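You operate a simulated robot arm through the tools that you are given. There is no shell and no other tool.

You are at the controls of a simulated robot arm. One attempt, no reset.

## Task
Put things in order on the top of the wooden table. At the end: the silver bend roller from the top of the wooden table stands on top of the yellow guide plate; the green guide block from the top of the wooden table stands where the silver bend roller stood; the cream block from the top of the wooden table stands where the green guide block stood; the black sleeve is on the blue bobbin; whatever was shut is shut again. Leave all else as you found it, and nothing knocked over.

Only the result counts: the job must be done as asked and must still hold three seconds after the hand-in. Knocking over, shifting, dropping, spilling or breaking anything else fails it.

## Robot
A 6-joint arm with a two-finger gripper, fixed in place. Base frame: the origin is at the foot of the arm, x ahead of it, y to its left, z up; the work surface is at about z = 0. Lengths are in mm, angles in rad, forces in N, time in s.
With the tool pointing down near the work surface it reaches from about 240 to 620 mm from the base axis. Its first joint turns from -1.152 to 1.152 rad. Payload 1.37 kg.
Tool frame: the origin (TCP) lies between the finger pads and is the grasp point; the fingertips stand 22 mm ahead of it; z points along the fingers, y is the line along which they close. The gripper opens to 92 mm. The gripper's body begins 65 mm behind the TCP.
Orientation is told as [roll, pitch, yaw] about the base's x, y, z axes, in that order, counted from this pose: with the fingers straight down and closing along the base's y, the tool's x points along the base's -x, its y along +y and its z along -z.

## Interface
- The arm moves only by the tool nudge_tool. Its argument "targets" is a list of rows, each a list of 7 numbers: the shift along the tool's x, y, z in units of 25 mm (1.0 is 25 mm), then the turn, a rotation vector about the tool's x, y, z in units of 6 degrees (1.0 is 6 degrees), then the gripper command, from -1 (fully open) to 1 (shut), values between in proportion. In form: [[x, y, z, wx, wy, wz, hand], ...]. A call has 1 to 20 rows; each row shifts and turns the commanded pose from where the row before left it, along the tool's axes as they then stand. A call with a number of a shift or a turn outside -1 to 1 is refused whole. Rows are played at 5 a second. More than 50 mm and 0.15 rad between two rows, or a gripper value outside its range, and nothing of the call is played. A pose out of reach is approached as far as the arm can. The call stops where the force on the tool passes 40 N (or 10 N more than at its start, if that is more) or the arm is blocked; 0.2 s more then pass. The fingers move at their own pace and stop on an object; they squeeze with about 26 N. The grip force told is the motor's: it shows also when the fingers shut on nothing. Time passes only in rows, and 0.2 s behind the last, so rows that do not move let the fingers close. The reply holds the time, the measured pose of the TCP, the force on the tool along the base axes, the opening and the grip force, in the units named above and with some noise, with the torque about the TCP (base axes, N m) and any sound that the robot's microphone picked up.
- Cameras (640 x 400 px; columns grow to the right, rows downward): "scene" is fixed at [37.1, -430, 589.9]; the picture's right is [0.78, -0.63, 0.00], its down [-0.32, -0.40, -0.86] and it looks along [0.54, 0.67, -0.52] (base axes); focal length 345 px, centre (320, 200). "wrist" rides on the gripper at [71, 19, -102] in the tool frame; the picture's right is [-0.26, 0.97, 0.00], its down [-0.75, -0.20, -0.62] and it looks along [-0.60, -0.16, 0.78] (tool axes); focal length 280 px, centre (320, 200). There is no depth. A picture from a camera that has moved, and an enlarged one, comes with that camera's place and axes in the base frame and with its lens.
- grab_frame(camera): a new picture of that camera. It takes no simulated time.
- inspect(camera, box): a new picture of the part [left, top, right, bottom] of that camera's present view, enlarged. It takes no simulated time.
- sign_off(): hands the job in; it is judged then, once.

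Nothing tells you positions but the pictures and the camera data. Unless the task says otherwise, let go and move clear before handing in.

The tools are called as a command line: name --pt "numbers of a row" for each row, then --argument value for the rest, lists and objects as JSON in quotes. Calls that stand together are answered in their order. nudge_tool: Moves the arm, as the interface text tells. Its arguments: {"type":"object","properties":{"targets":{"type":"array"}},"required":["targets"]} The other tools are called the same way: grab_frame (camera) takes a picture; inspect (camera, box) takes an enlarged picture of a part of a camera's view; sign_off () hands the job in.

At the start:

```text
time_s: 0.0
tool_pos: [341.6, -17.1, 351.3]
tcp_rot: [-0.003, -0.002, 0.0]
wrist_force: [-0.1, 0.3, 0.9]
torque: [-0.01, -0.02, 0.01]
width: 91.9
grasp_force: 0.0
```

scene: 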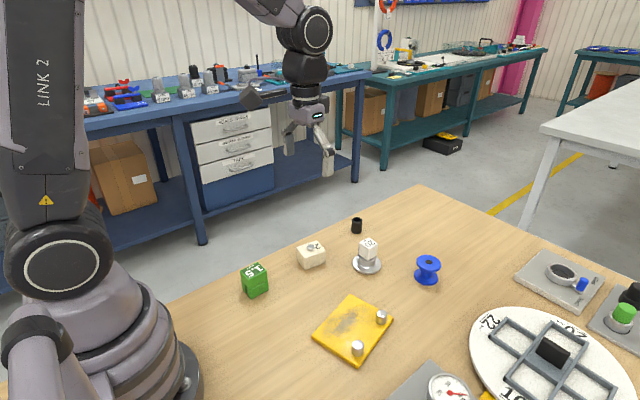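
wrist: 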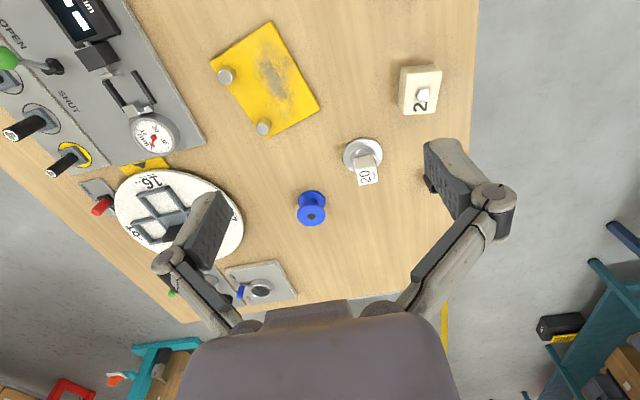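

I see a wooden table with a green block, a cream block, a silver roller (with something white on top), a black sleeve, a blue bobbin, a yellow plate and some devices on the right. I'll look closer before moving.

inspect --camera "scene" --box '[220, 200, 460, 380]'

inspect --camera "scene" --box '[380, 230, 640, 400]'

inspect --camera "wrist" --box '[200, 0, 480, 240]'

inspect --camera "wrist" --box '[0, 0, 320, 310]'

```text
2.22 times, centred on (340, 290) of scene
camera zoom: at [37.1, -430.0, 589.9], right [0.78, -0.63, 0.0], down [-0.32, -0.4, -0.86], along [0.54, 0.67, -0.52], focal length 766 px, centre (276, 0)
```

zoom: 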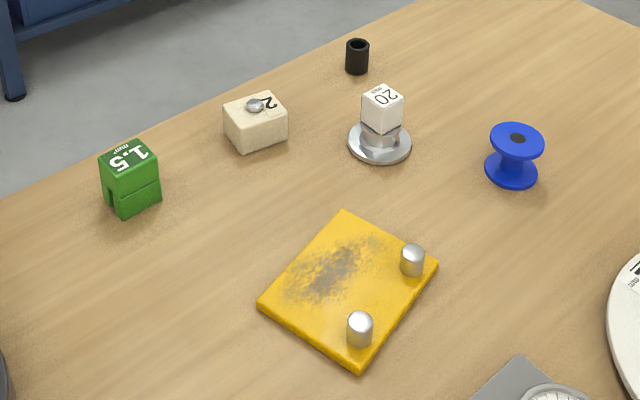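

```text
2.35 times, centred on (510, 315) of scene
camera zoom: at [37.1, -430.0, 589.9], right [0.78, -0.63, 0.0], down [-0.32, -0.4, -0.86], along [0.54, 0.67, -0.52], focal length 812 px, centre (-127, -71)
```

zoom: 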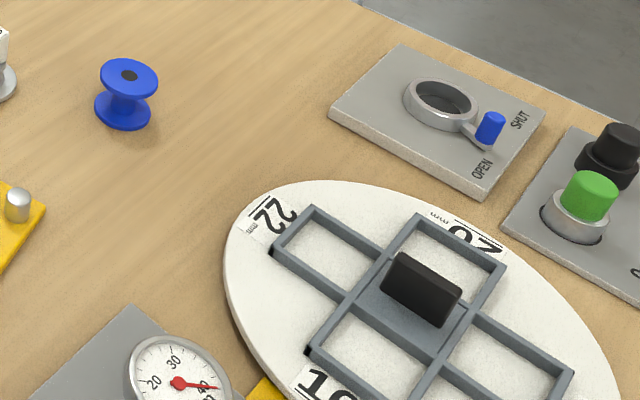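

```text
1.67 times, centred on (340, 120) of wrist
camera zoom: at [271.1, 3.0, 453.1], right [0.26, 0.96, 0.0], down [0.75, -0.2, 0.63], along [0.6, -0.17, -0.78], focal length 467 px, centre (287, 333)
```

zoom: 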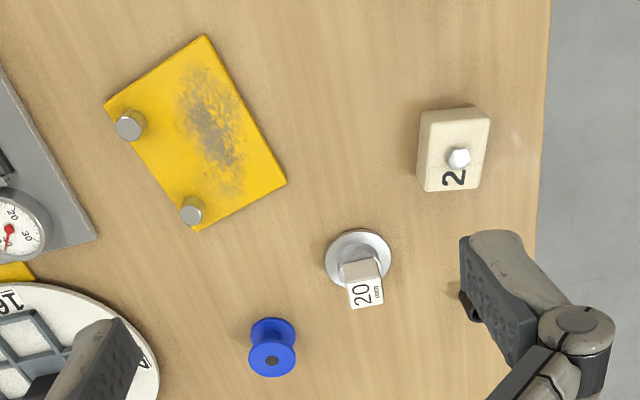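

```text
1.29 times, centred on (160, 155) of wrist
camera zoom: at [271.1, 3.0, 453.1], right [0.26, 0.96, 0.0], down [0.75, -0.2, 0.63], along [0.6, -0.17, -0.78], focal length 362 px, centre (526, 258)
```

zoom: 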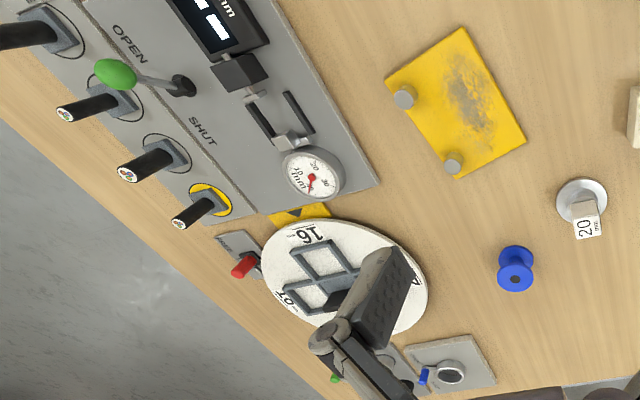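

The roller carries a white "20" cube, which may be part of it or may be a separate piece. I'll zoom in on each item to tell.

inspect --camera "scene" --box '[336, 210, 400, 280]'

inspect --camera "scene" --box '[230, 230, 340, 300]'

inspect --camera "scene" --box '[300, 285, 410, 375]'

inspect --camera "scene" --box '[400, 245, 456, 295]'

inspect --camera "wrist" --box '[280, 120, 400, 240]'

```text
5.71 times, centred on (368, 245) of scene
camera zoom: at [37.1, -430.0, 589.9], right [0.78, -0.63, 0.0], down [-0.32, -0.4, -0.86], along [0.54, 0.67, -0.52], focal length 1971 px, centre (46, -57)
```

zoom: 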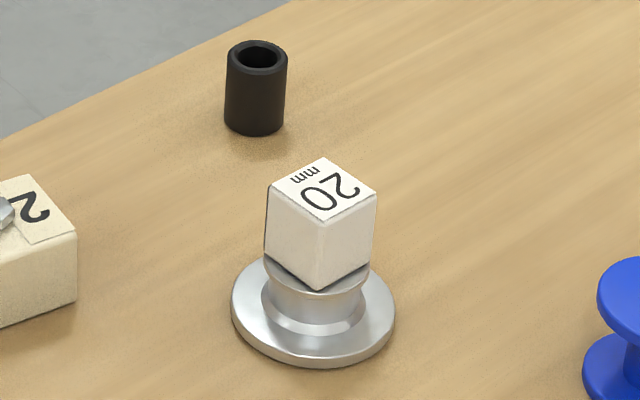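

```text
5.71 times, centred on (285, 265) of scene
camera zoom: at [37.1, -430.0, 589.9], right [0.78, -0.63, 0.0], down [-0.32, -0.4, -0.86], along [0.54, 0.67, -0.52], focal length 1971 px, centre (520, -171)
```

zoom: 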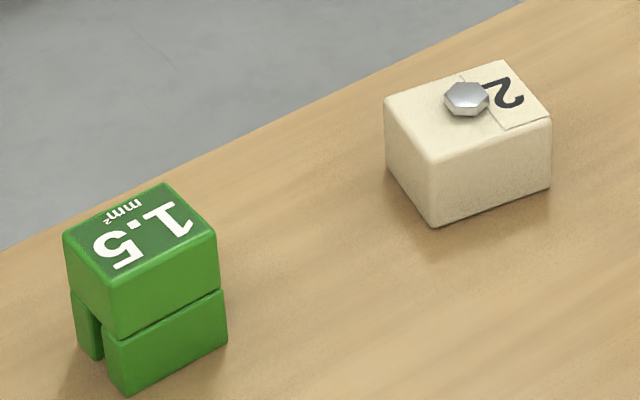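

```text
4.44 times, centred on (355, 330) of scene
camera zoom: at [37.1, -430.0, 589.9], right [0.78, -0.63, 0.0], down [-0.32, -0.4, -0.86], along [0.54, 0.67, -0.52], focal length 1533 px, centre (164, -378)
```

zoom: 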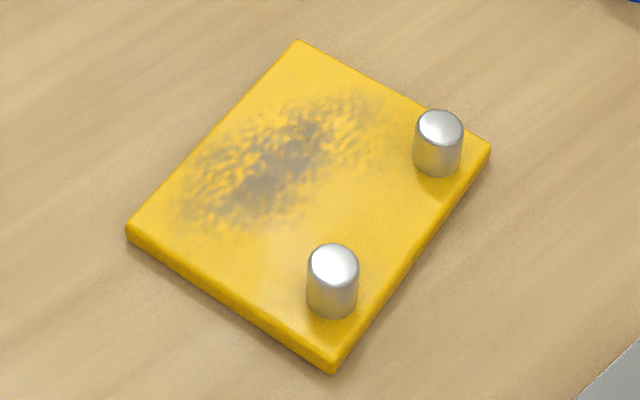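

```text
8.00 times, centred on (428, 270) of scene
camera zoom: at [37.1, -430.0, 589.9], right [0.78, -0.63, 0.0], down [-0.32, -0.4, -0.86], along [0.54, 0.67, -0.52], focal length 2759 px, centre (-544, -360)
```

zoom: 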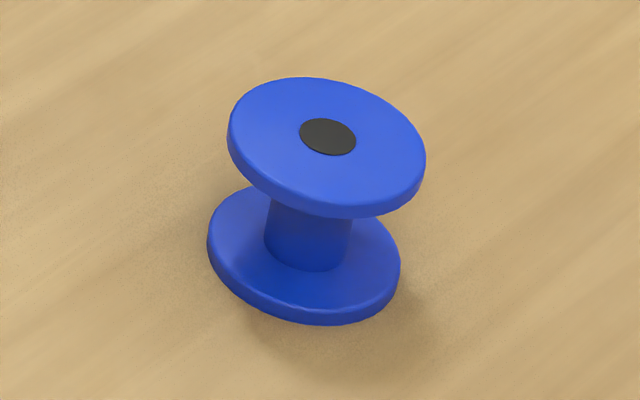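

```text
3.33 times, centred on (340, 180) of wrist
camera zoom: at [271.1, 3.0, 453.1], right [0.26, 0.96, 0.0], down [0.75, -0.2, 0.63], along [0.6, -0.17, -0.78], focal length 935 px, centre (253, 267)
```

zoom: 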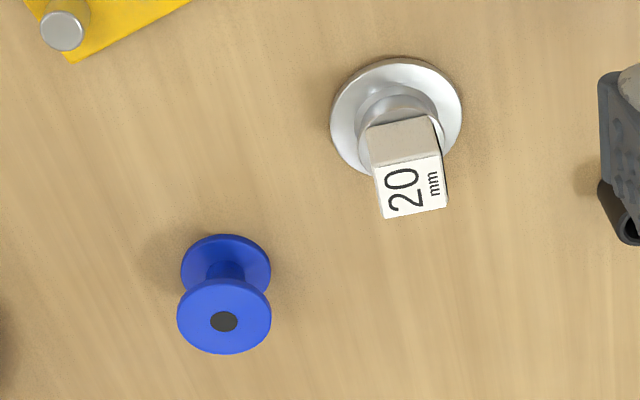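

The roller has a flange and a grooved hub, with the "20" cube on top. The black tube near the far edge looks like the sleeve. Next I'll check the fixtures on the right so I know what must stay untouched.

inspect --camera "scene" --box '[510, 240, 640, 340]'

inspect --camera "scene" --box '[380, 300, 640, 400]'

inspect --camera "wrist" --box '[0, 0, 220, 180]'

inspect --camera "wrist" --box '[70, 150, 320, 320]'

```text
4.00 times, centred on (575, 290) of scene
camera zoom: at [37.1, -430.0, 589.9], right [0.78, -0.63, 0.0], down [-0.32, -0.4, -0.86], along [0.54, 0.67, -0.52], focal length 1380 px, centre (-700, -160)
```

zoom: 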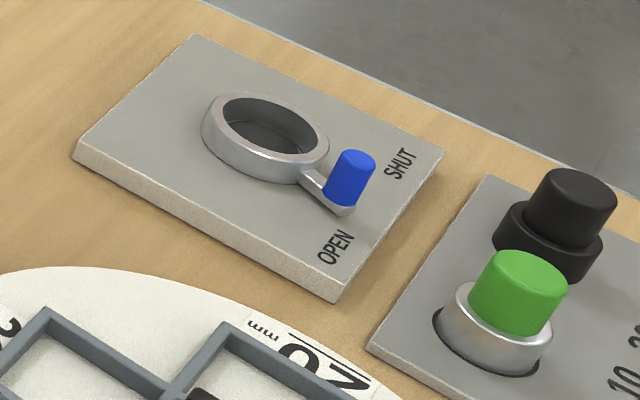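

```text
2.46 times, centred on (510, 350) of scene
camera zoom: at [37.1, -430.0, 589.9], right [0.78, -0.63, 0.0], down [-0.32, -0.4, -0.86], along [0.54, 0.67, -0.52], focal length 849 px, centre (-148, -169)
```

zoom: 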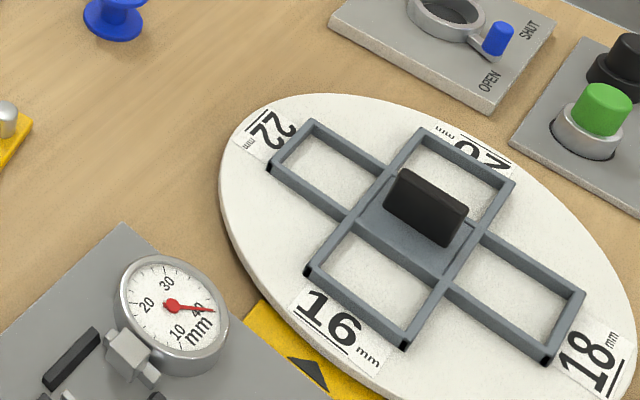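

```text
2.22 times, centred on (110, 90) of wrist
camera zoom: at [271.1, 3.0, 453.1], right [0.26, 0.96, 0.0], down [0.75, -0.2, 0.63], along [0.6, -0.17, -0.78], focal length 623 px, centre (787, 444)
```

zoom: 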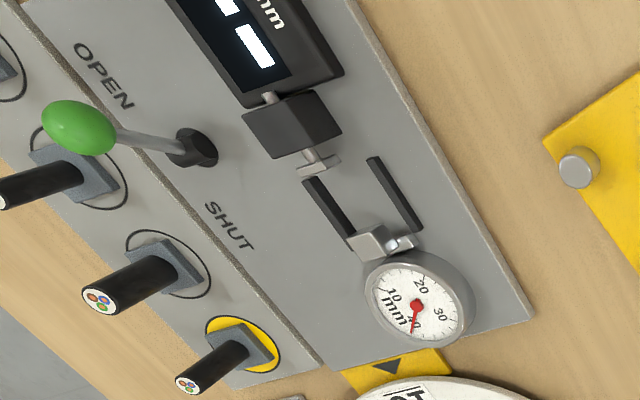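

```text
2.35 times, centred on (195, 235) of wrist
camera zoom: at [271.1, 3.0, 453.1], right [0.26, 0.96, 0.0], down [0.75, -0.2, 0.63], along [0.6, -0.17, -0.78], focal length 660 px, centre (614, 118)
```

zoom: 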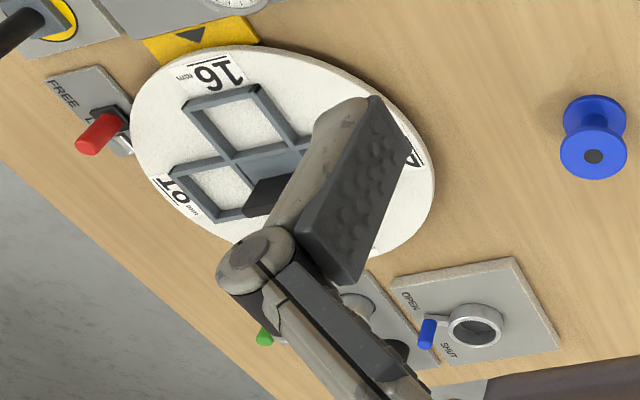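

Positions so far (mm): roller (538,10), green block (281,110), cream block (444,112), sleeve (624,130), bobbin (620,-110), and yellow plate centre (380,-113). I'll move the wrist camera over each item to refine these, starting with the green block.

nudge_tool --pt "0.4 0.85 0.6 0 0 0 -1" --pt "0.4 0.85 0.6 0 0 0 -1" --pt "0.4 0.85 0.6 0 0 0 -1" --pt "0.4 0.85 0.6 0 0 0 -1" --pt "0.4 0.85 0.6 0 0 0 -1" --pt "0.4 0.85 0.6 0 0 0 -1" --pt "0 0 0 0 0 0 -1"

grab_frame --camera "wrist"

```text
time_s: 1.6
tool_pos: [283.8, 111.8, 259.8]
tcp_rot: [-0.001, -0.001, -0.002]
wrist_force: [-0.6, 0.2, 0.4]
torque: [0.04, 0.0, -0.01]
width: 91.9
grasp_force: 0.1
```

```text
taken
camera wrist: at [212.5, 129.9, 362.8], right [0.26, 0.96, 0.0], down [0.75, -0.21, 0.63], along [0.6, -0.17, -0.78], focal length 280 px, centre (320, 200)
```

wrist: 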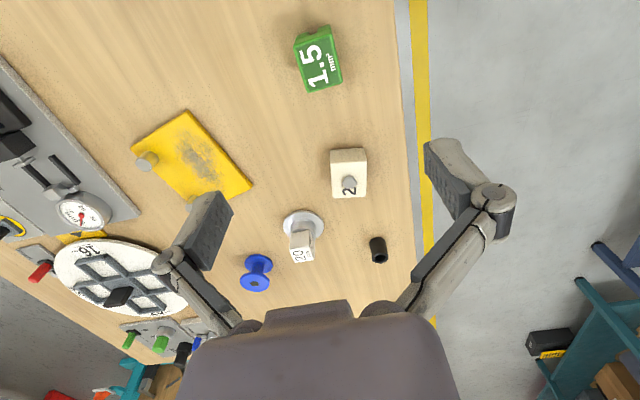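

The green and cream blocks, roller, sleeve and bobbin are all in view from here. I'll zoom in to measure them.

inspect --camera "wrist" --box '[270, 10, 370, 110]'

inspect --camera "wrist" --box '[310, 130, 410, 280]'

inspect --camera "wrist" --box '[230, 190, 340, 300]'

inspect --camera "wrist" --box '[120, 90, 270, 220]'

```text
4.00 times, centred on (320, 60) of wrist
camera zoom: at [212.5, 129.9, 362.8], right [0.26, 0.96, 0.0], down [0.75, -0.21, 0.63], along [0.6, -0.17, -0.78], focal length 1122 px, centre (320, 760)
```

zoom: 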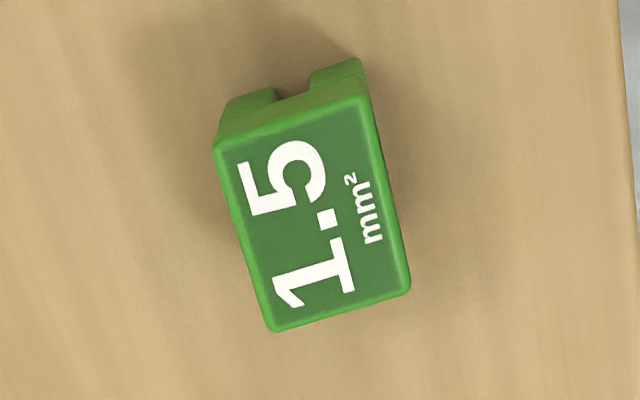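

```text
2.67 times, centred on (360, 205) of wrist
camera zoom: at [212.5, 129.9, 362.8], right [0.26, 0.96, 0.0], down [0.75, -0.21, 0.63], along [0.6, -0.17, -0.78], focal length 748 px, centre (213, 187)
```

zoom: 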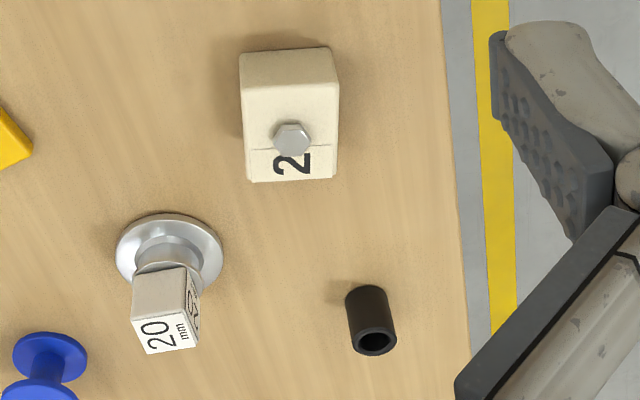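

```text
3.64 times, centred on (285, 245) of wrist
camera zoom: at [212.5, 129.9, 362.8], right [0.26, 0.96, 0.0], down [0.75, -0.21, 0.63], along [0.6, -0.17, -0.78], focal length 1020 px, centre (447, 36)
```

zoom: 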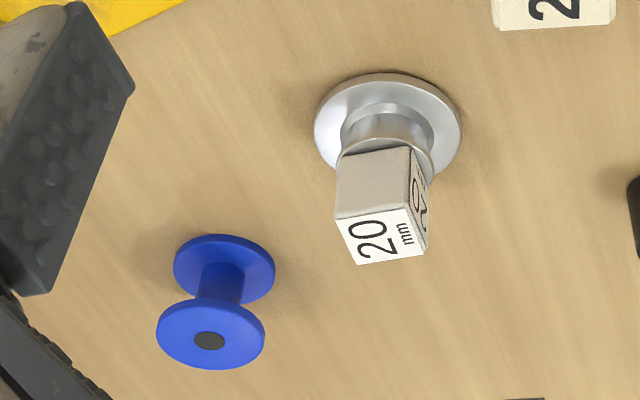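

```text
3.08 times, centred on (195, 155) of wrist
camera zoom: at [212.5, 129.9, 362.8], right [0.26, 0.96, 0.0], down [0.75, -0.21, 0.63], along [0.6, -0.17, -0.78], focal length 863 px, centre (705, 338)
```

zoom: 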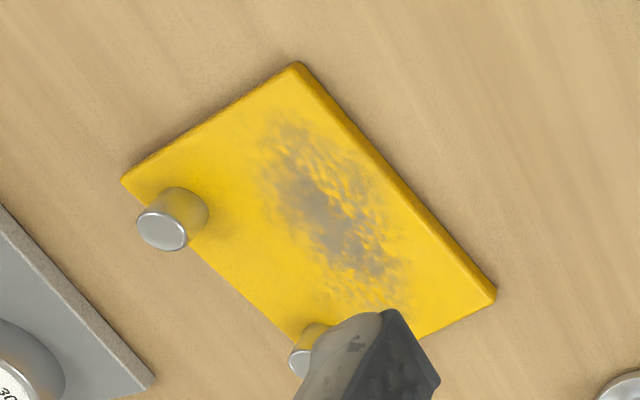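

The green block is centred at (280,110.5), axis-aligned, 46×38 and about 60 tall. The cream block is at (442,111), yawed about -11.5°, and the roller is at about (539,11) with its cube squared to the axes. Next I'll move above the roller for a closer look.

nudge_tool --pt "-0.9 -0.367 0.2 0 0 0 -1" --pt "-0.9 -0.367 0.2 0 0 0 -1" --pt "-0.9 -0.367 0.2 0 0 0 -1" --pt "-0.9 -0.367 0.2 0 0 0 -1" --pt "-0.9 -0.367 0.2 0 0 0 -1" --pt "-0.9 -0.367 0.2 0 0 0 -1" --pt "-0.9 -0.367 0.2 0 0 0 -1" --pt "-0.9 -0.367 0.2 0 0 0 -1" --pt "-0.9 -0.367 0.2 0 0 0 -1" --pt "-0.9 -0.367 0.2 0 0 0 -1" --pt "-0.9 -0.367 0.2 0 0 0 -1" --pt "0 0 0 0 0 0 -1"

grab_frame --camera "wrist"

grab_frame --camera "scene"

```text
time_s: 4.2
tool_pos: [530.3, 11.0, 208.0]
tcp_rot: [-0.001, -0.002, -0.001]
wrist_force: [-1.1, -0.9, 0.5]
torque: [0.02, -0.01, 0.0]
width: 92.0
grasp_force: 0.0
```

```text
taken
camera wrist: at [458.9, 28.8, 308.1], right [0.26, 0.96, 0.0], down [0.75, -0.2, 0.63], along [0.6, -0.17, -0.78], focal length 280 px, centre (320, 200)
```

wrist: 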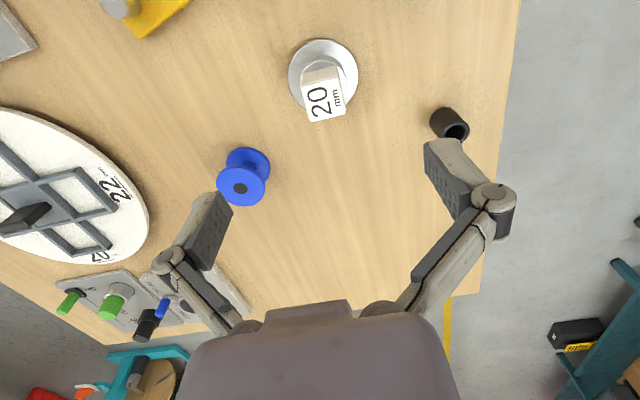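

```text
taken
```

scene: 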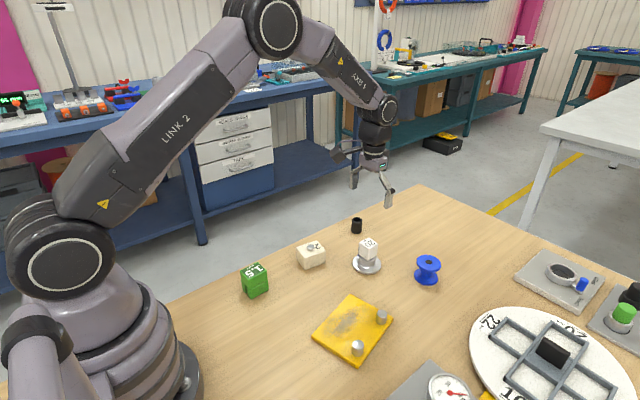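

inspect --camera "wrist" --box '[270, 20, 380, 130]'

inspect --camera "wrist" --box '[200, 90, 300, 220]'

inspect --camera "wrist" --box '[400, 80, 500, 180]'

```text
3.64 times, centred on (325, 75) of wrist
camera zoom: at [458.9, 28.8, 308.1], right [0.26, 0.96, 0.0], down [0.75, -0.2, 0.63], along [0.6, -0.17, -0.78], focal length 1020 px, centre (302, 654)
```

zoom: 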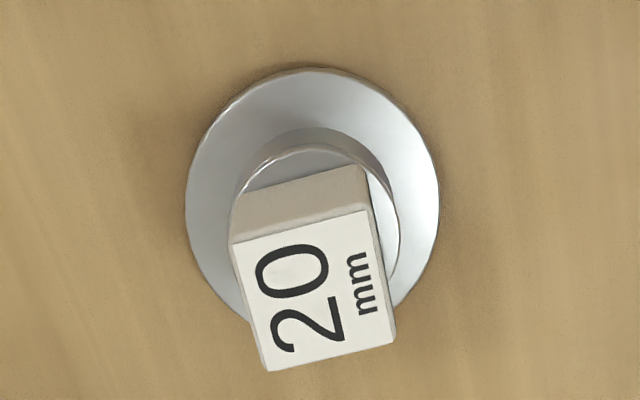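

```text
3.08 times, centred on (250, 155) of wrist
camera zoom: at [458.9, 28.8, 308.1], right [0.26, 0.96, 0.0], down [0.75, -0.2, 0.63], along [0.6, -0.17, -0.78], focal length 863 px, centre (535, 338)
```

zoom: 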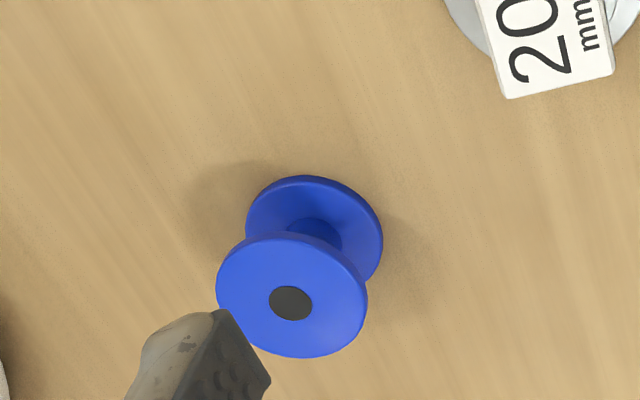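

```text
4.00 times, centred on (450, 130) of wrist
camera zoom: at [458.9, 28.8, 308.1], right [0.26, 0.96, 0.0], down [0.75, -0.2, 0.63], along [0.6, -0.17, -0.78], focal length 1122 px, centre (-200, 480)
```

zoom: 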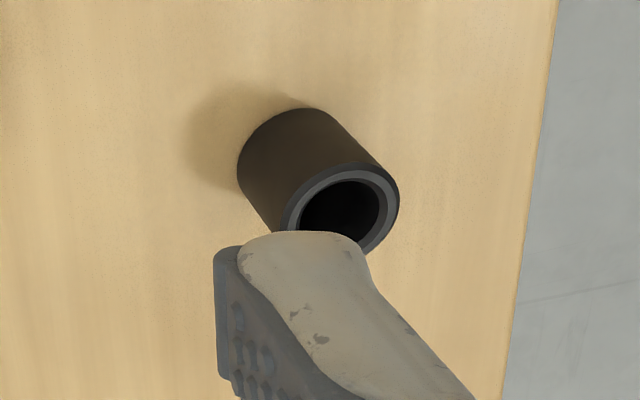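

The flange and the cube give slightly different centres: about 534 in x for the flange and about 540 for the cube. I'll lower above the roller for a closer view before gripping.

nudge_tool --pt "0 0 0.9 0 0 0 -1" --pt "0 0 0.9 0 0 0 -1" --pt "0 0 0.9 0 0 0 -1" --pt "0 0 0.9 0 0 0 -1" --pt "0 0 0 0 0 0 -1" --pt "0 0 0 0 0 0 -1"

inspect --camera "wrist" --box '[220, 10, 420, 150]'

inspect --camera "scene" --box '[330, 180, 430, 290]'

grab_frame --camera "wrist"

```text
time_s: 5.6
tool_pos: [530.3, 9.4, 114.9]
tcp_rot: [-0.001, 0.0, -0.001]
wrist_force: [-0.2, -0.4, -0.4]
torque: [0.01, 0.02, 0.0]
width: 92.0
grasp_force: 0.2
```

```text
2.86 times, centred on (320, 80) of wrist
camera zoom: at [459.2, 28.9, 217.2], right [0.26, 0.96, 0.0], down [0.75, -0.2, 0.63], along [0.6, -0.17, -0.78], focal length 801 px, centre (320, 543)
```

zoom: 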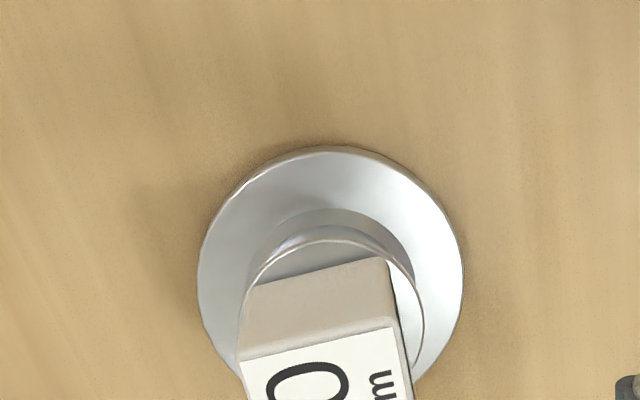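

```text
3.64 times, centred on (380, 235) of scene
camera zoom: at [37.1, -430.0, 589.9], right [0.78, -0.63, 0.0], down [-0.32, -0.4, -0.86], along [0.54, 0.67, -0.52], focal length 1254 px, centre (102, 73)
```

zoom: 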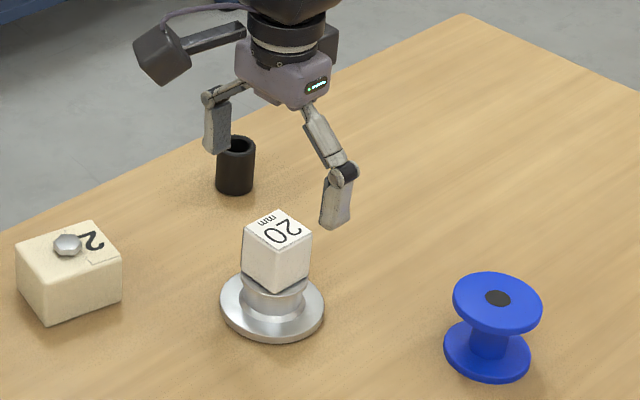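

```text
taken
camera wrist: at [459.2, 28.9, 217.2], right [0.26, 0.96, 0.0], down [0.75, -0.2, 0.63], along [0.6, -0.17, -0.78], focal length 280 px, centre (320, 200)
```

wrist: 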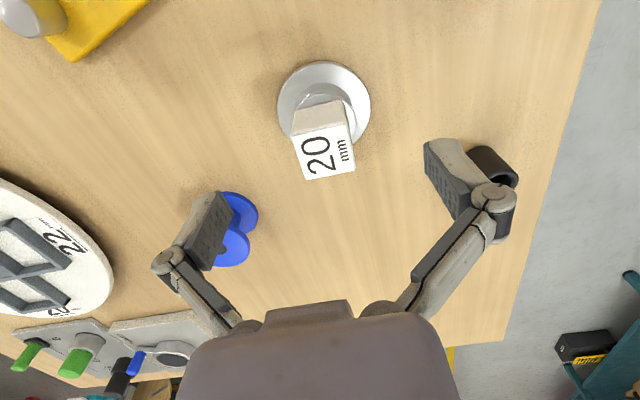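

The near-rim reading puts the roller centre at (540,11). The hub lip is about 44 mm wide at z≈32, and the cube on top is about 31 mm wide, squared to the axes. I'll come down with the fingers either side of the hub, tips above the flange and clear of the cube.

nudge_tool --pt "-0.39 0.03 0 0 0 0 -1" --pt "0 0 0.5 0 0 0 -1" --pt "0 0 0.5 0 0 0 -1" --pt "0 0 0.5 0 0 0 -1" --pt "0 0 0.5 0 0 0 -1" --pt "0 0 0.5 0 0 0 -1" --pt "0 0 0.5 0 0 0 -1" --pt "0 0 0.15 0 0 0 -1" --pt "0 0 0 0 0 0 -1"

grab_frame --camera "wrist"

inspect --camera "scene" --box '[330, 180, 430, 290]'

```text
time_s: 7.6
tool_pos: [539.1, 8.6, 40.0]
tcp_rot: [0.0, -0.003, -0.001]
wrist_force: [0.6, -0.6, 0.3]
torque: [-0.02, -0.02, -0.02]
width: 92.1
grasp_force: 0.1
```

```text
taken
camera wrist: at [469.2, 28.5, 138.6], right [0.26, 0.96, 0.0], down [0.75, -0.2, 0.63], along [0.6, -0.17, -0.78], focal length 280 px, centre (320, 200)
```

wrist: 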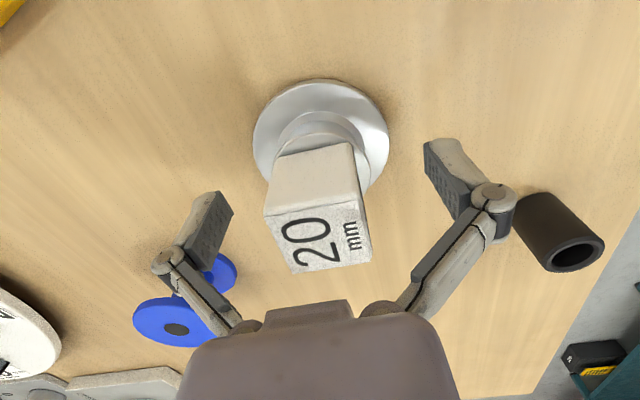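

```text
3.64 times, centred on (380, 235) of scene
camera zoom: at [37.1, -430.0, 589.9], right [0.78, -0.63, 0.0], down [-0.32, -0.4, -0.86], along [0.54, 0.67, -0.52], focal length 1254 px, centre (102, 73)
```

zoom: 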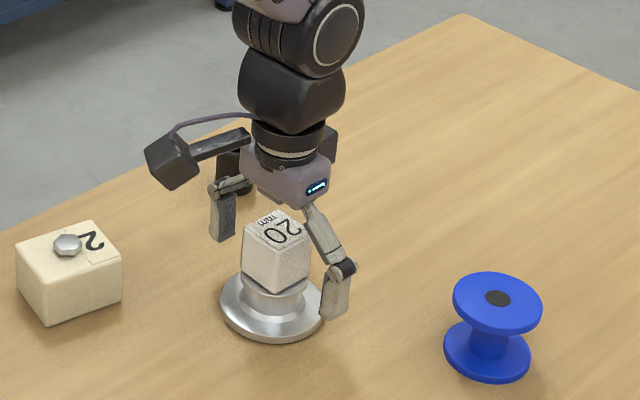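

The fingers straddle the roller with their tips above the flange. I'll drop another 3 mm and close on the hub.

nudge_tool --pt "0 0.06 0.12 0 0 0 -1" --pt "0 0 0 0 0 0 -0.4" --pt "0 0 0 0 0 0 -0.1" --pt "0 0 0 0 0 0 0.2" --pt "0 0 0 0 0 0 0.5" --pt "0 0 0 0 0 0 1" --pt "0 0 0 0 0 0 1" --pt "0 0 0 0 0 0 1"

grab_frame --camera "wrist"

inspect --camera "scene" --box '[330, 180, 430, 290]'

```text
time_s: 9.4
tool_pos: [539.9, 11.5, 34.7]
tcp_rot: [-0.002, -0.001, 0.0]
wrist_force: [-1.6, -3.4, 10.3]
torque: [-0.06, 0.1, 0.0]
width: 58.7
grasp_force: 25.9
```

```text
taken
camera wrist: at [469.4, 30.1, 136.1], right [0.26, 0.96, 0.0], down [0.75, -0.2, 0.63], along [0.6, -0.17, -0.78], focal length 280 px, centre (320, 200)
```

wrist: 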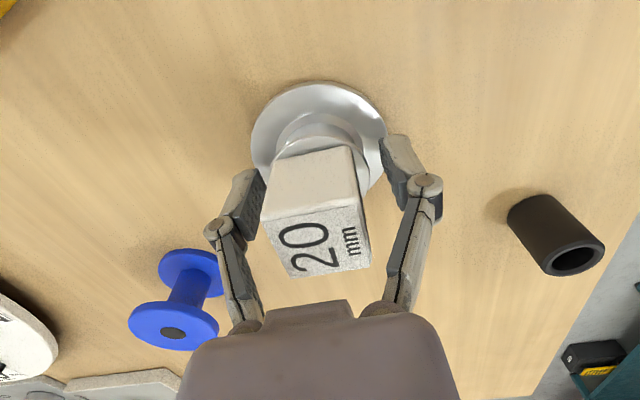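

```text
3.64 times, centred on (380, 235) of scene
camera zoom: at [37.0, -430.0, 589.9], right [0.78, -0.63, 0.0], down [-0.32, -0.4, -0.86], along [0.54, 0.67, -0.52], focal length 1254 px, centre (102, 73)
```

zoom: 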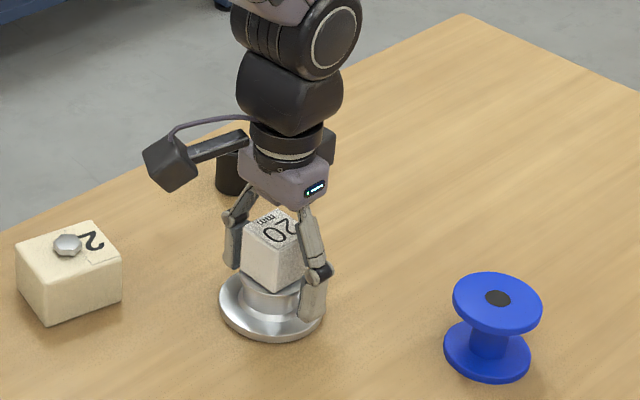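

The fingers stopped at 58.7 mm with an upward push, so the tips are riding on the flared hub base. I'll reopen, rise about 8 mm and close again higher on the hub.

nudge_tool --pt "0 0 0 0 0 0 -0.5" --pt "0 0 0 0 0 0 -0.6" --pt "0 0 -0.16 0 0 0 -0.6" --pt "0 0 -0.16 0 0 0 -0.6" --pt "0 0 0 0 0 0 -0.6"

inspect --camera "wrist" --box '[200, 60, 460, 300]'

inspect --camera "scene" --box '[330, 210, 410, 290]'

```text
time_s: 10.6
tool_pos: [539.4, 10.6, 41.7]
tcp_rot: [-0.001, -0.002, -0.002]
wrist_force: [-0.7, 0.7, -0.3]
torque: [-0.01, 0.01, 0.01]
width: 73.4
grasp_force: 0.0
```

```text
1.67 times, centred on (330, 180) of wrist
camera zoom: at [468.8, 30.1, 143.7], right [0.26, 0.96, 0.0], down [0.75, -0.2, 0.63], along [0.6, -0.17, -0.78], focal length 467 px, centre (303, 233)
```

zoom: 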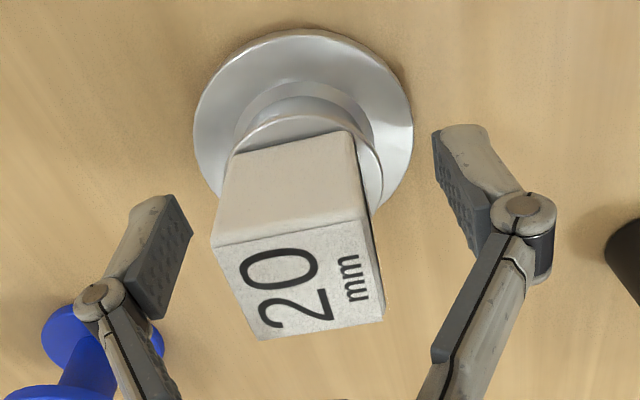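

```text
5.00 times, centred on (370, 250) of scene
camera zoom: at [37.1, -430.0, 589.9], right [0.78, -0.63, 0.0], down [-0.32, -0.4, -0.86], along [0.54, 0.67, -0.52], focal length 1724 px, centre (70, -50)
```

zoom: 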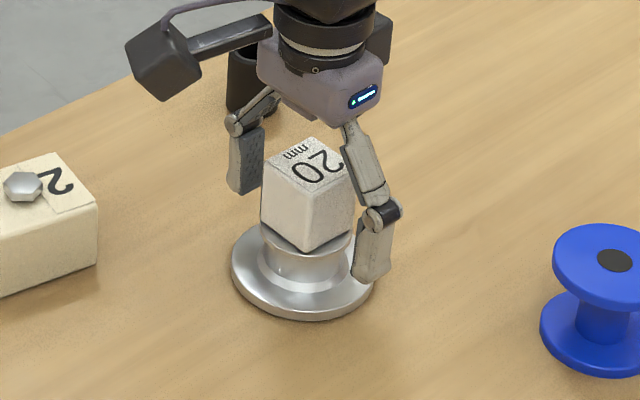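

The tips are now at z≈20, beside the hub between the flare and the lip. I'll close again.

nudge_tool --pt "0 0 0 0 0 0 -0.2" --pt "0 0 0 0 0 0 0.1" --pt "0 0 0 0 0 0 0.4" --pt "0 0 0 0 0 0 1" --pt "0 0 0 0 0 0 1" --pt "0 0 0 0 0 0 1"

inspect --camera "wrist" --box '[200, 60, 460, 300]'

inspect --camera "scene" --box '[330, 210, 410, 290]'

```text
time_s: 12.0
tool_pos: [540.1, 11.9, 42.9]
tcp_rot: [0.0, -0.002, -0.002]
wrist_force: [-4.1, -0.5, 10.1]
torque: [0.0, 0.12, -0.02]
width: 52.1
grasp_force: 26.5
```

```text
1.67 times, centred on (330, 180) of wrist
camera zoom: at [468.9, 30.1, 144.0], right [0.26, 0.96, 0.0], down [0.75, -0.2, 0.63], along [0.6, -0.17, -0.78], focal length 467 px, centre (303, 233)
```

zoom: 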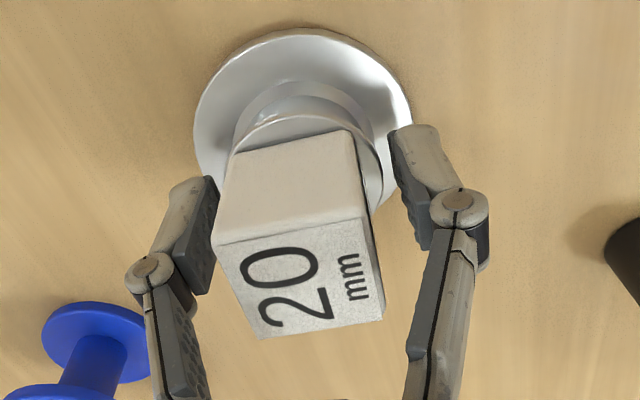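

```text
5.00 times, centred on (370, 250) of scene
camera zoom: at [37.0, -430.0, 589.9], right [0.78, -0.63, 0.0], down [-0.32, -0.4, -0.86], along [0.54, 0.67, -0.52], focal length 1724 px, centre (70, -50)
```

zoom: 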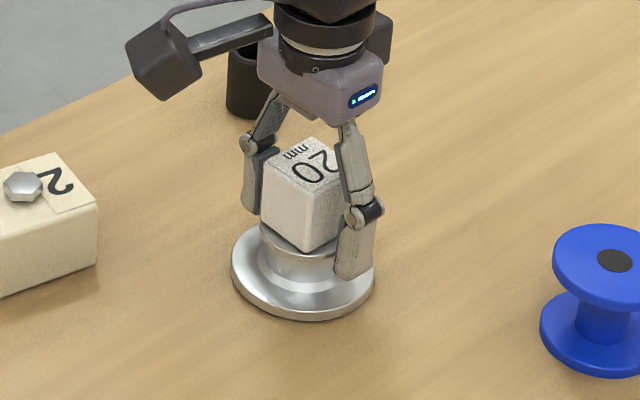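

The fingers again stop early (52 mm) on a conical surface, so a hub grip would slip. I'll open, rise to cube height and grip the cube's flat faces, then lift 3–4 mm to test whether the roller comes with it. If it doesn't, the cube goes straight back.

nudge_tool --pt "0 0 0 0 0 0 -0.4" --pt "0 0 0 0 0 0 -0.5" --pt "0 0 -0.3 0 0 0 -0.5" --pt "0 0 -0.3 0 0 0 -0.5" --pt "0 0 0 0 0 0 -0.2" --pt "0 0 0 0 0 0 0.1" --pt "0 0 0 0 0 0 0.4" --pt "0 0 0 0 0 0 1" --pt "0 0 0 0 0 0 1" --pt "0 0 0 0 0 0 1"

inspect --camera "wrist" --box '[200, 60, 460, 300]'

inspect --camera "scene" --box '[330, 210, 410, 290]'

```text
time_s: 14.2
tool_pos: [541.0, 10.1, 57.2]
tcp_rot: [-0.001, 0.0, -0.002]
wrist_force: [-1.5, 0.4, 3.0]
torque: [0.02, 0.12, -0.02]
width: 33.8
grasp_force: 26.0
```

```text
1.67 times, centred on (330, 180) of wrist
camera zoom: at [469.2, 30.5, 159.2], right [0.26, 0.96, 0.0], down [0.75, -0.2, 0.63], along [0.6, -0.17, -0.78], focal length 467 px, centre (303, 233)
```

zoom: 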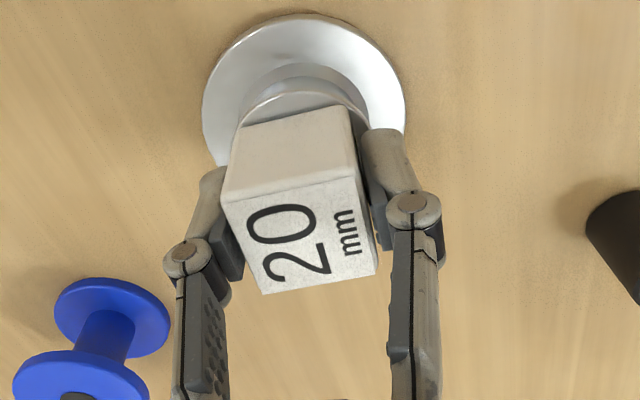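

```text
5.00 times, centred on (370, 250) of scene
camera zoom: at [37.0, -430.0, 589.9], right [0.78, -0.63, 0.0], down [-0.32, -0.4, -0.86], along [0.54, 0.67, -0.52], focal length 1724 px, centre (70, -50)
```

zoom: 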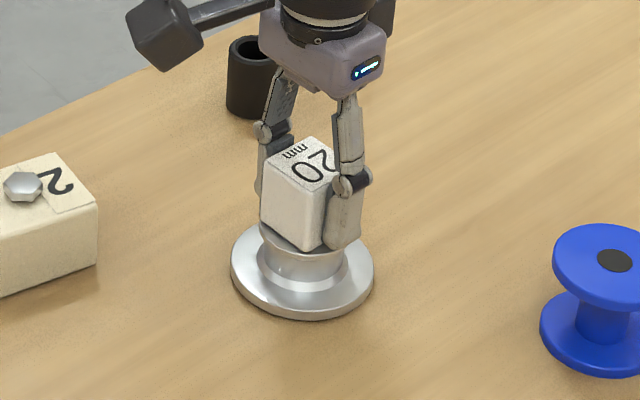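

The cube is gripped at 33.8 mm wide. I'll lift 4 mm as the test.

nudge_tool --pt "0 0 -0.08 0 0 0 1" --pt "0 0 -0.08 0 0 0 1" --pt "0 0 0 0 0 0 1"

inspect --camera "wrist" --box '[200, 60, 460, 300]'

inspect --camera "scene" --box '[330, 210, 410, 290]'

```text
time_s: 15.0
tool_pos: [540.1, 11.1, 62.7]
tcp_rot: [-0.002, -0.002, -0.003]
wrist_force: [-0.8, 0.2, -2.2]
torque: [0.02, 0.0, 0.01]
width: 33.3
grasp_force: 26.0
```

```text
1.67 times, centred on (330, 180) of wrist
camera zoom: at [469.1, 30.9, 163.3], right [0.26, 0.96, 0.0], down [0.75, -0.2, 0.63], along [0.6, -0.17, -0.78], focal length 467 px, centre (303, 233)
```

zoom: 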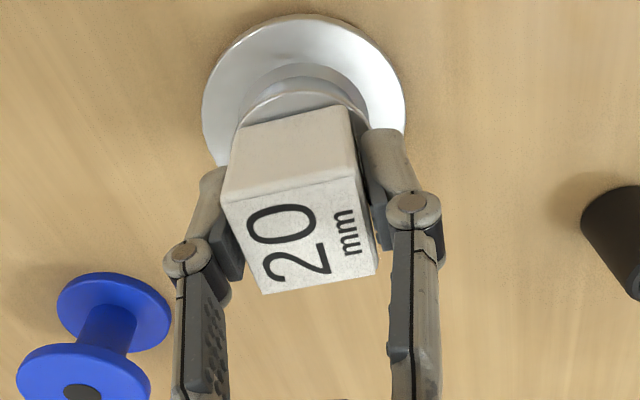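

```text
5.00 times, centred on (370, 250) of scene
camera zoom: at [37.1, -430.0, 589.9], right [0.78, -0.63, 0.0], down [-0.32, -0.4, -0.86], along [0.54, 0.67, -0.52], focal length 1724 px, centre (70, -50)
```

zoom: 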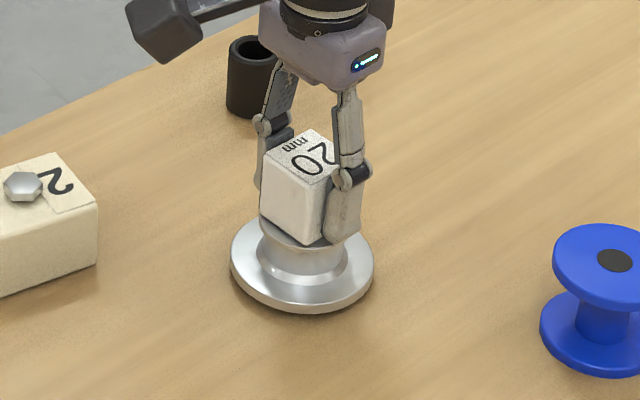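

The flange rose with the cube, and in the wrist view it didn't shift relative to the fingers. The cube is part of the roller, so it serves as the handle. I'll lift to about z=120 and carry it over the yellow plate, aiming for (382.5,-106), clear of the pegs.

nudge_tool --pt "0 0 -0.4 0 0 0 1" --pt "0 0 -0.7 0 0 0 1" --pt "0 0 -0.8 0 0 0 1" --pt "0 0 -0.4 0 0 0 1" --pt "0.3 -0.22 0 0 0 0 1" --pt "0.6 -0.44 0 0 0 0 1" --pt "0.6 -0.44 0 0 0 0 1" --pt "0.6 -0.44 0 0 0 0 1" --pt "0.6 -0.44 0 0 0 0 1" --pt "0.6 -0.44 0 0 0 0 1" --pt "0.6 -0.44 0 0 0 0 1" --pt "0.6 -0.44 0 0 0 0 1" --pt "0.6 -0.44 0 0 0 0 1" --pt "0.6 -0.44 0 0 0 0 1" --pt "0.4 -0.3 0 0 0 0 1" --pt "0.2 -0.17 0 0 0 0 1" --pt "0 0 0 0 0 0 1" --pt "0 0 0 0 0 0 1"

grab_frame --camera "wrist"

inspect --camera "scene" --box '[280, 220, 440, 380]'

```text
time_s: 18.8
tool_pos: [382.7, -104.6, 119.2]
tcp_rot: [-0.004, -0.001, -0.003]
wrist_force: [-0.5, 0.2, -2.6]
torque: [0.03, 0.0, 0.04]
width: 33.5
grasp_force: 25.9
```

```text
taken
camera wrist: at [310.9, -85.4, 221.3], right [0.26, 0.96, 0.0], down [0.75, -0.2, 0.63], along [0.6, -0.17, -0.78], focal length 280 px, centre (320, 200)
```

wrist: 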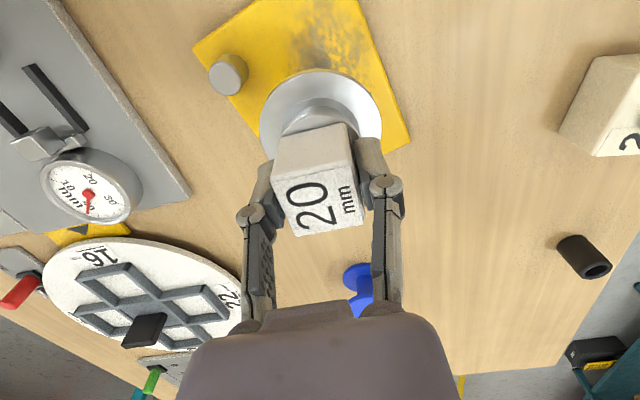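

```text
2.50 times, centred on (360, 300) of scene
camera zoom: at [37.1, -430.0, 589.9], right [0.78, -0.63, 0.0], down [-0.32, -0.4, -0.86], along [0.54, 0.67, -0.52], focal length 862 px, centre (220, -50)
```

zoom: 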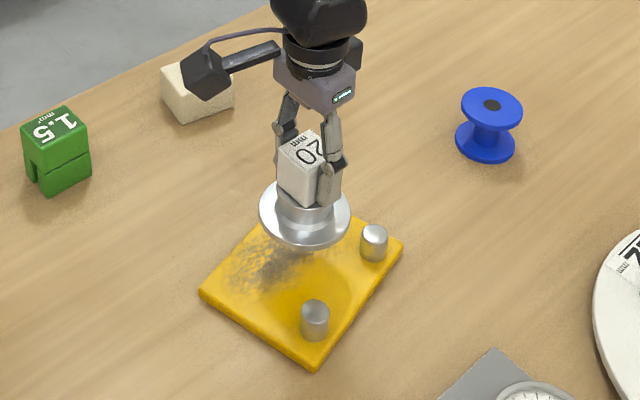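

The roller hangs over the open part of the plate, clear of both pegs. I'll lower most of the way, then approach contact in small steps.

nudge_tool --pt "0 0 0.4 0 0 0 1" --pt "0 0 0.4 0 0 0 1" --pt "0 0 0.4 0 0 0 1" --pt "0 0 0.4 0 0 0 1" --pt "0 0 0.25 0 0 0 1" --pt "0 0 0.05 0 0 0 1" --pt "0 0 0 0 0 0 1"

inspect --camera "scene" --box '[300, 240, 420, 370]'

```text
time_s: 20.4
tool_pos: [381.5, -103.7, 73.0]
tcp_rot: [-0.003, -0.002, -0.003]
wrist_force: [0.1, -0.2, -2.4]
torque: [0.0, -0.01, -0.03]
width: 33.5
grasp_force: 26.2
```

```text
3.08 times, centred on (360, 305) of scene
camera zoom: at [37.1, -430.0, 589.9], right [0.78, -0.63, 0.0], down [-0.32, -0.4, -0.86], along [0.54, 0.67, -0.52], focal length 1061 px, centre (197, -123)
```

zoom: 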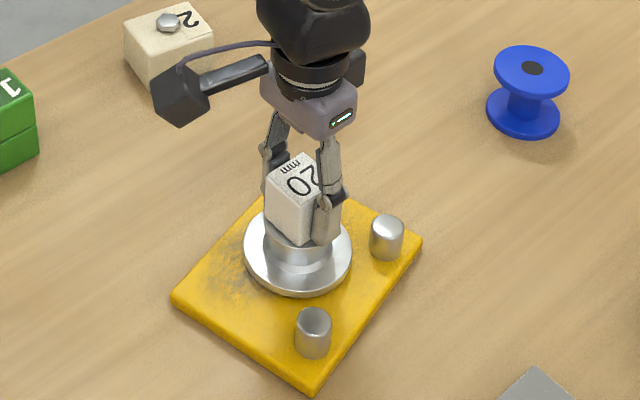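

nudge_tool --pt "0 0 0.06 0 0 0 1" --pt "0 0 0.06 0 0 0 1" --pt "0 0 0.06 0 0 0 1" --pt "0 0 0 0 0 0 1"

```text
time_s: 21.4
tool_pos: [383.1, -104.5, 68.1]
tcp_rot: [-0.002, -0.005, -0.001]
wrist_force: [-2.1, 3.5, 20.3]
torque: [0.05, 0.06, 0.05]
width: 33.6
grasp_force: 25.7
```

The roller has touched down, with 20 N of contact force. I'll back off slightly to ease the load, then open and rise.

nudge_tool --pt "0 0 -0.03 0 0 0 1" --pt "0 0 0 0 0 0 1"

inspect --camera "scene" --box '[300, 240, 420, 370]'

```text
time_s: 22.0
tool_pos: [383.3, -105.9, 68.0]
tcp_rot: [-0.003, -0.003, -0.004]
wrist_force: [2.3, 0.5, 4.4]
torque: [-0.07, -0.33, 0.06]
width: 33.4
grasp_force: 26.3
```

```text
3.08 times, centred on (360, 305) of scene
camera zoom: at [37.0, -430.0, 589.9], right [0.78, -0.63, 0.0], down [-0.32, -0.4, -0.86], along [0.54, 0.67, -0.52], focal length 1061 px, centre (197, -123)
```

zoom: 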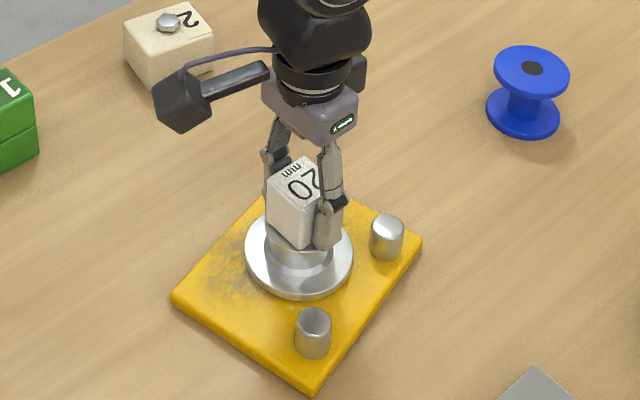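

nudge_tool --pt "0 0 0 0 0 0 0.2" --pt "0 0 0 0 0 0 -0.2" --pt "0 0 0 0 0 0 -0.5" --pt "0 0 0 0 0 0 -0.5" --pt "0 0 -0.3 0 0 0 -0.5" --pt "0 0 -0.6 0 0 0 -0.6" --pt "0 0 -0.8 0 0 0 -1" --pt "0 0 -0.8 0 0 0 -1" --pt "0 0 -0.8 0 0 0 -1" --pt "0 0 0 0 0 0 -1"

inspect --camera "scene" --box '[300, 240, 420, 370]'

grab_frame --camera "wrist"

```text
time_s: 24.2
tool_pos: [380.5, -102.6, 150.5]
tcp_rot: [-0.004, -0.002, -0.002]
wrist_force: [-0.3, -0.9, 0.6]
torque: [0.01, 0.01, -0.02]
width: 92.1
grasp_force: 0.1
```

```text
3.08 times, centred on (360, 305) of scene
camera zoom: at [37.0, -430.0, 589.9], right [0.78, -0.63, 0.0], down [-0.32, -0.4, -0.86], along [0.54, 0.67, -0.52], focal length 1061 px, centre (197, -123)
```

zoom: 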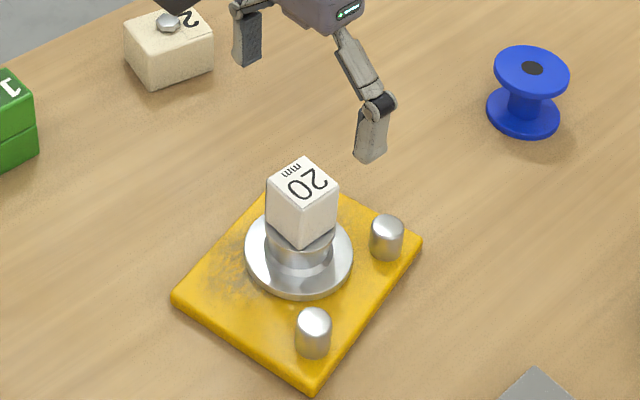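

```text
taken
camera wrist: at [309.8, -84.4, 253.0], right [0.26, 0.96, 0.0], down [0.75, -0.2, 0.63], along [0.6, -0.17, -0.78], focal length 280 px, centre (320, 200)
```

wrist: 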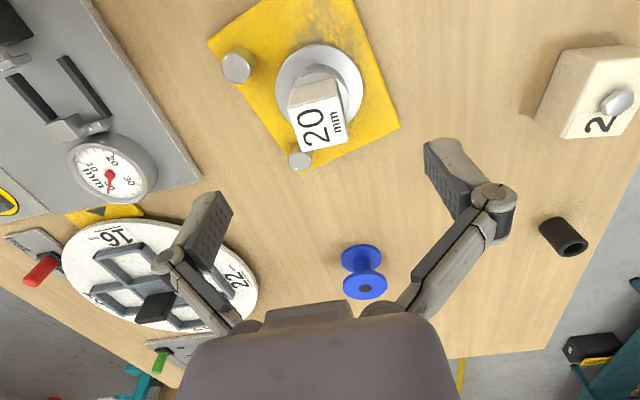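

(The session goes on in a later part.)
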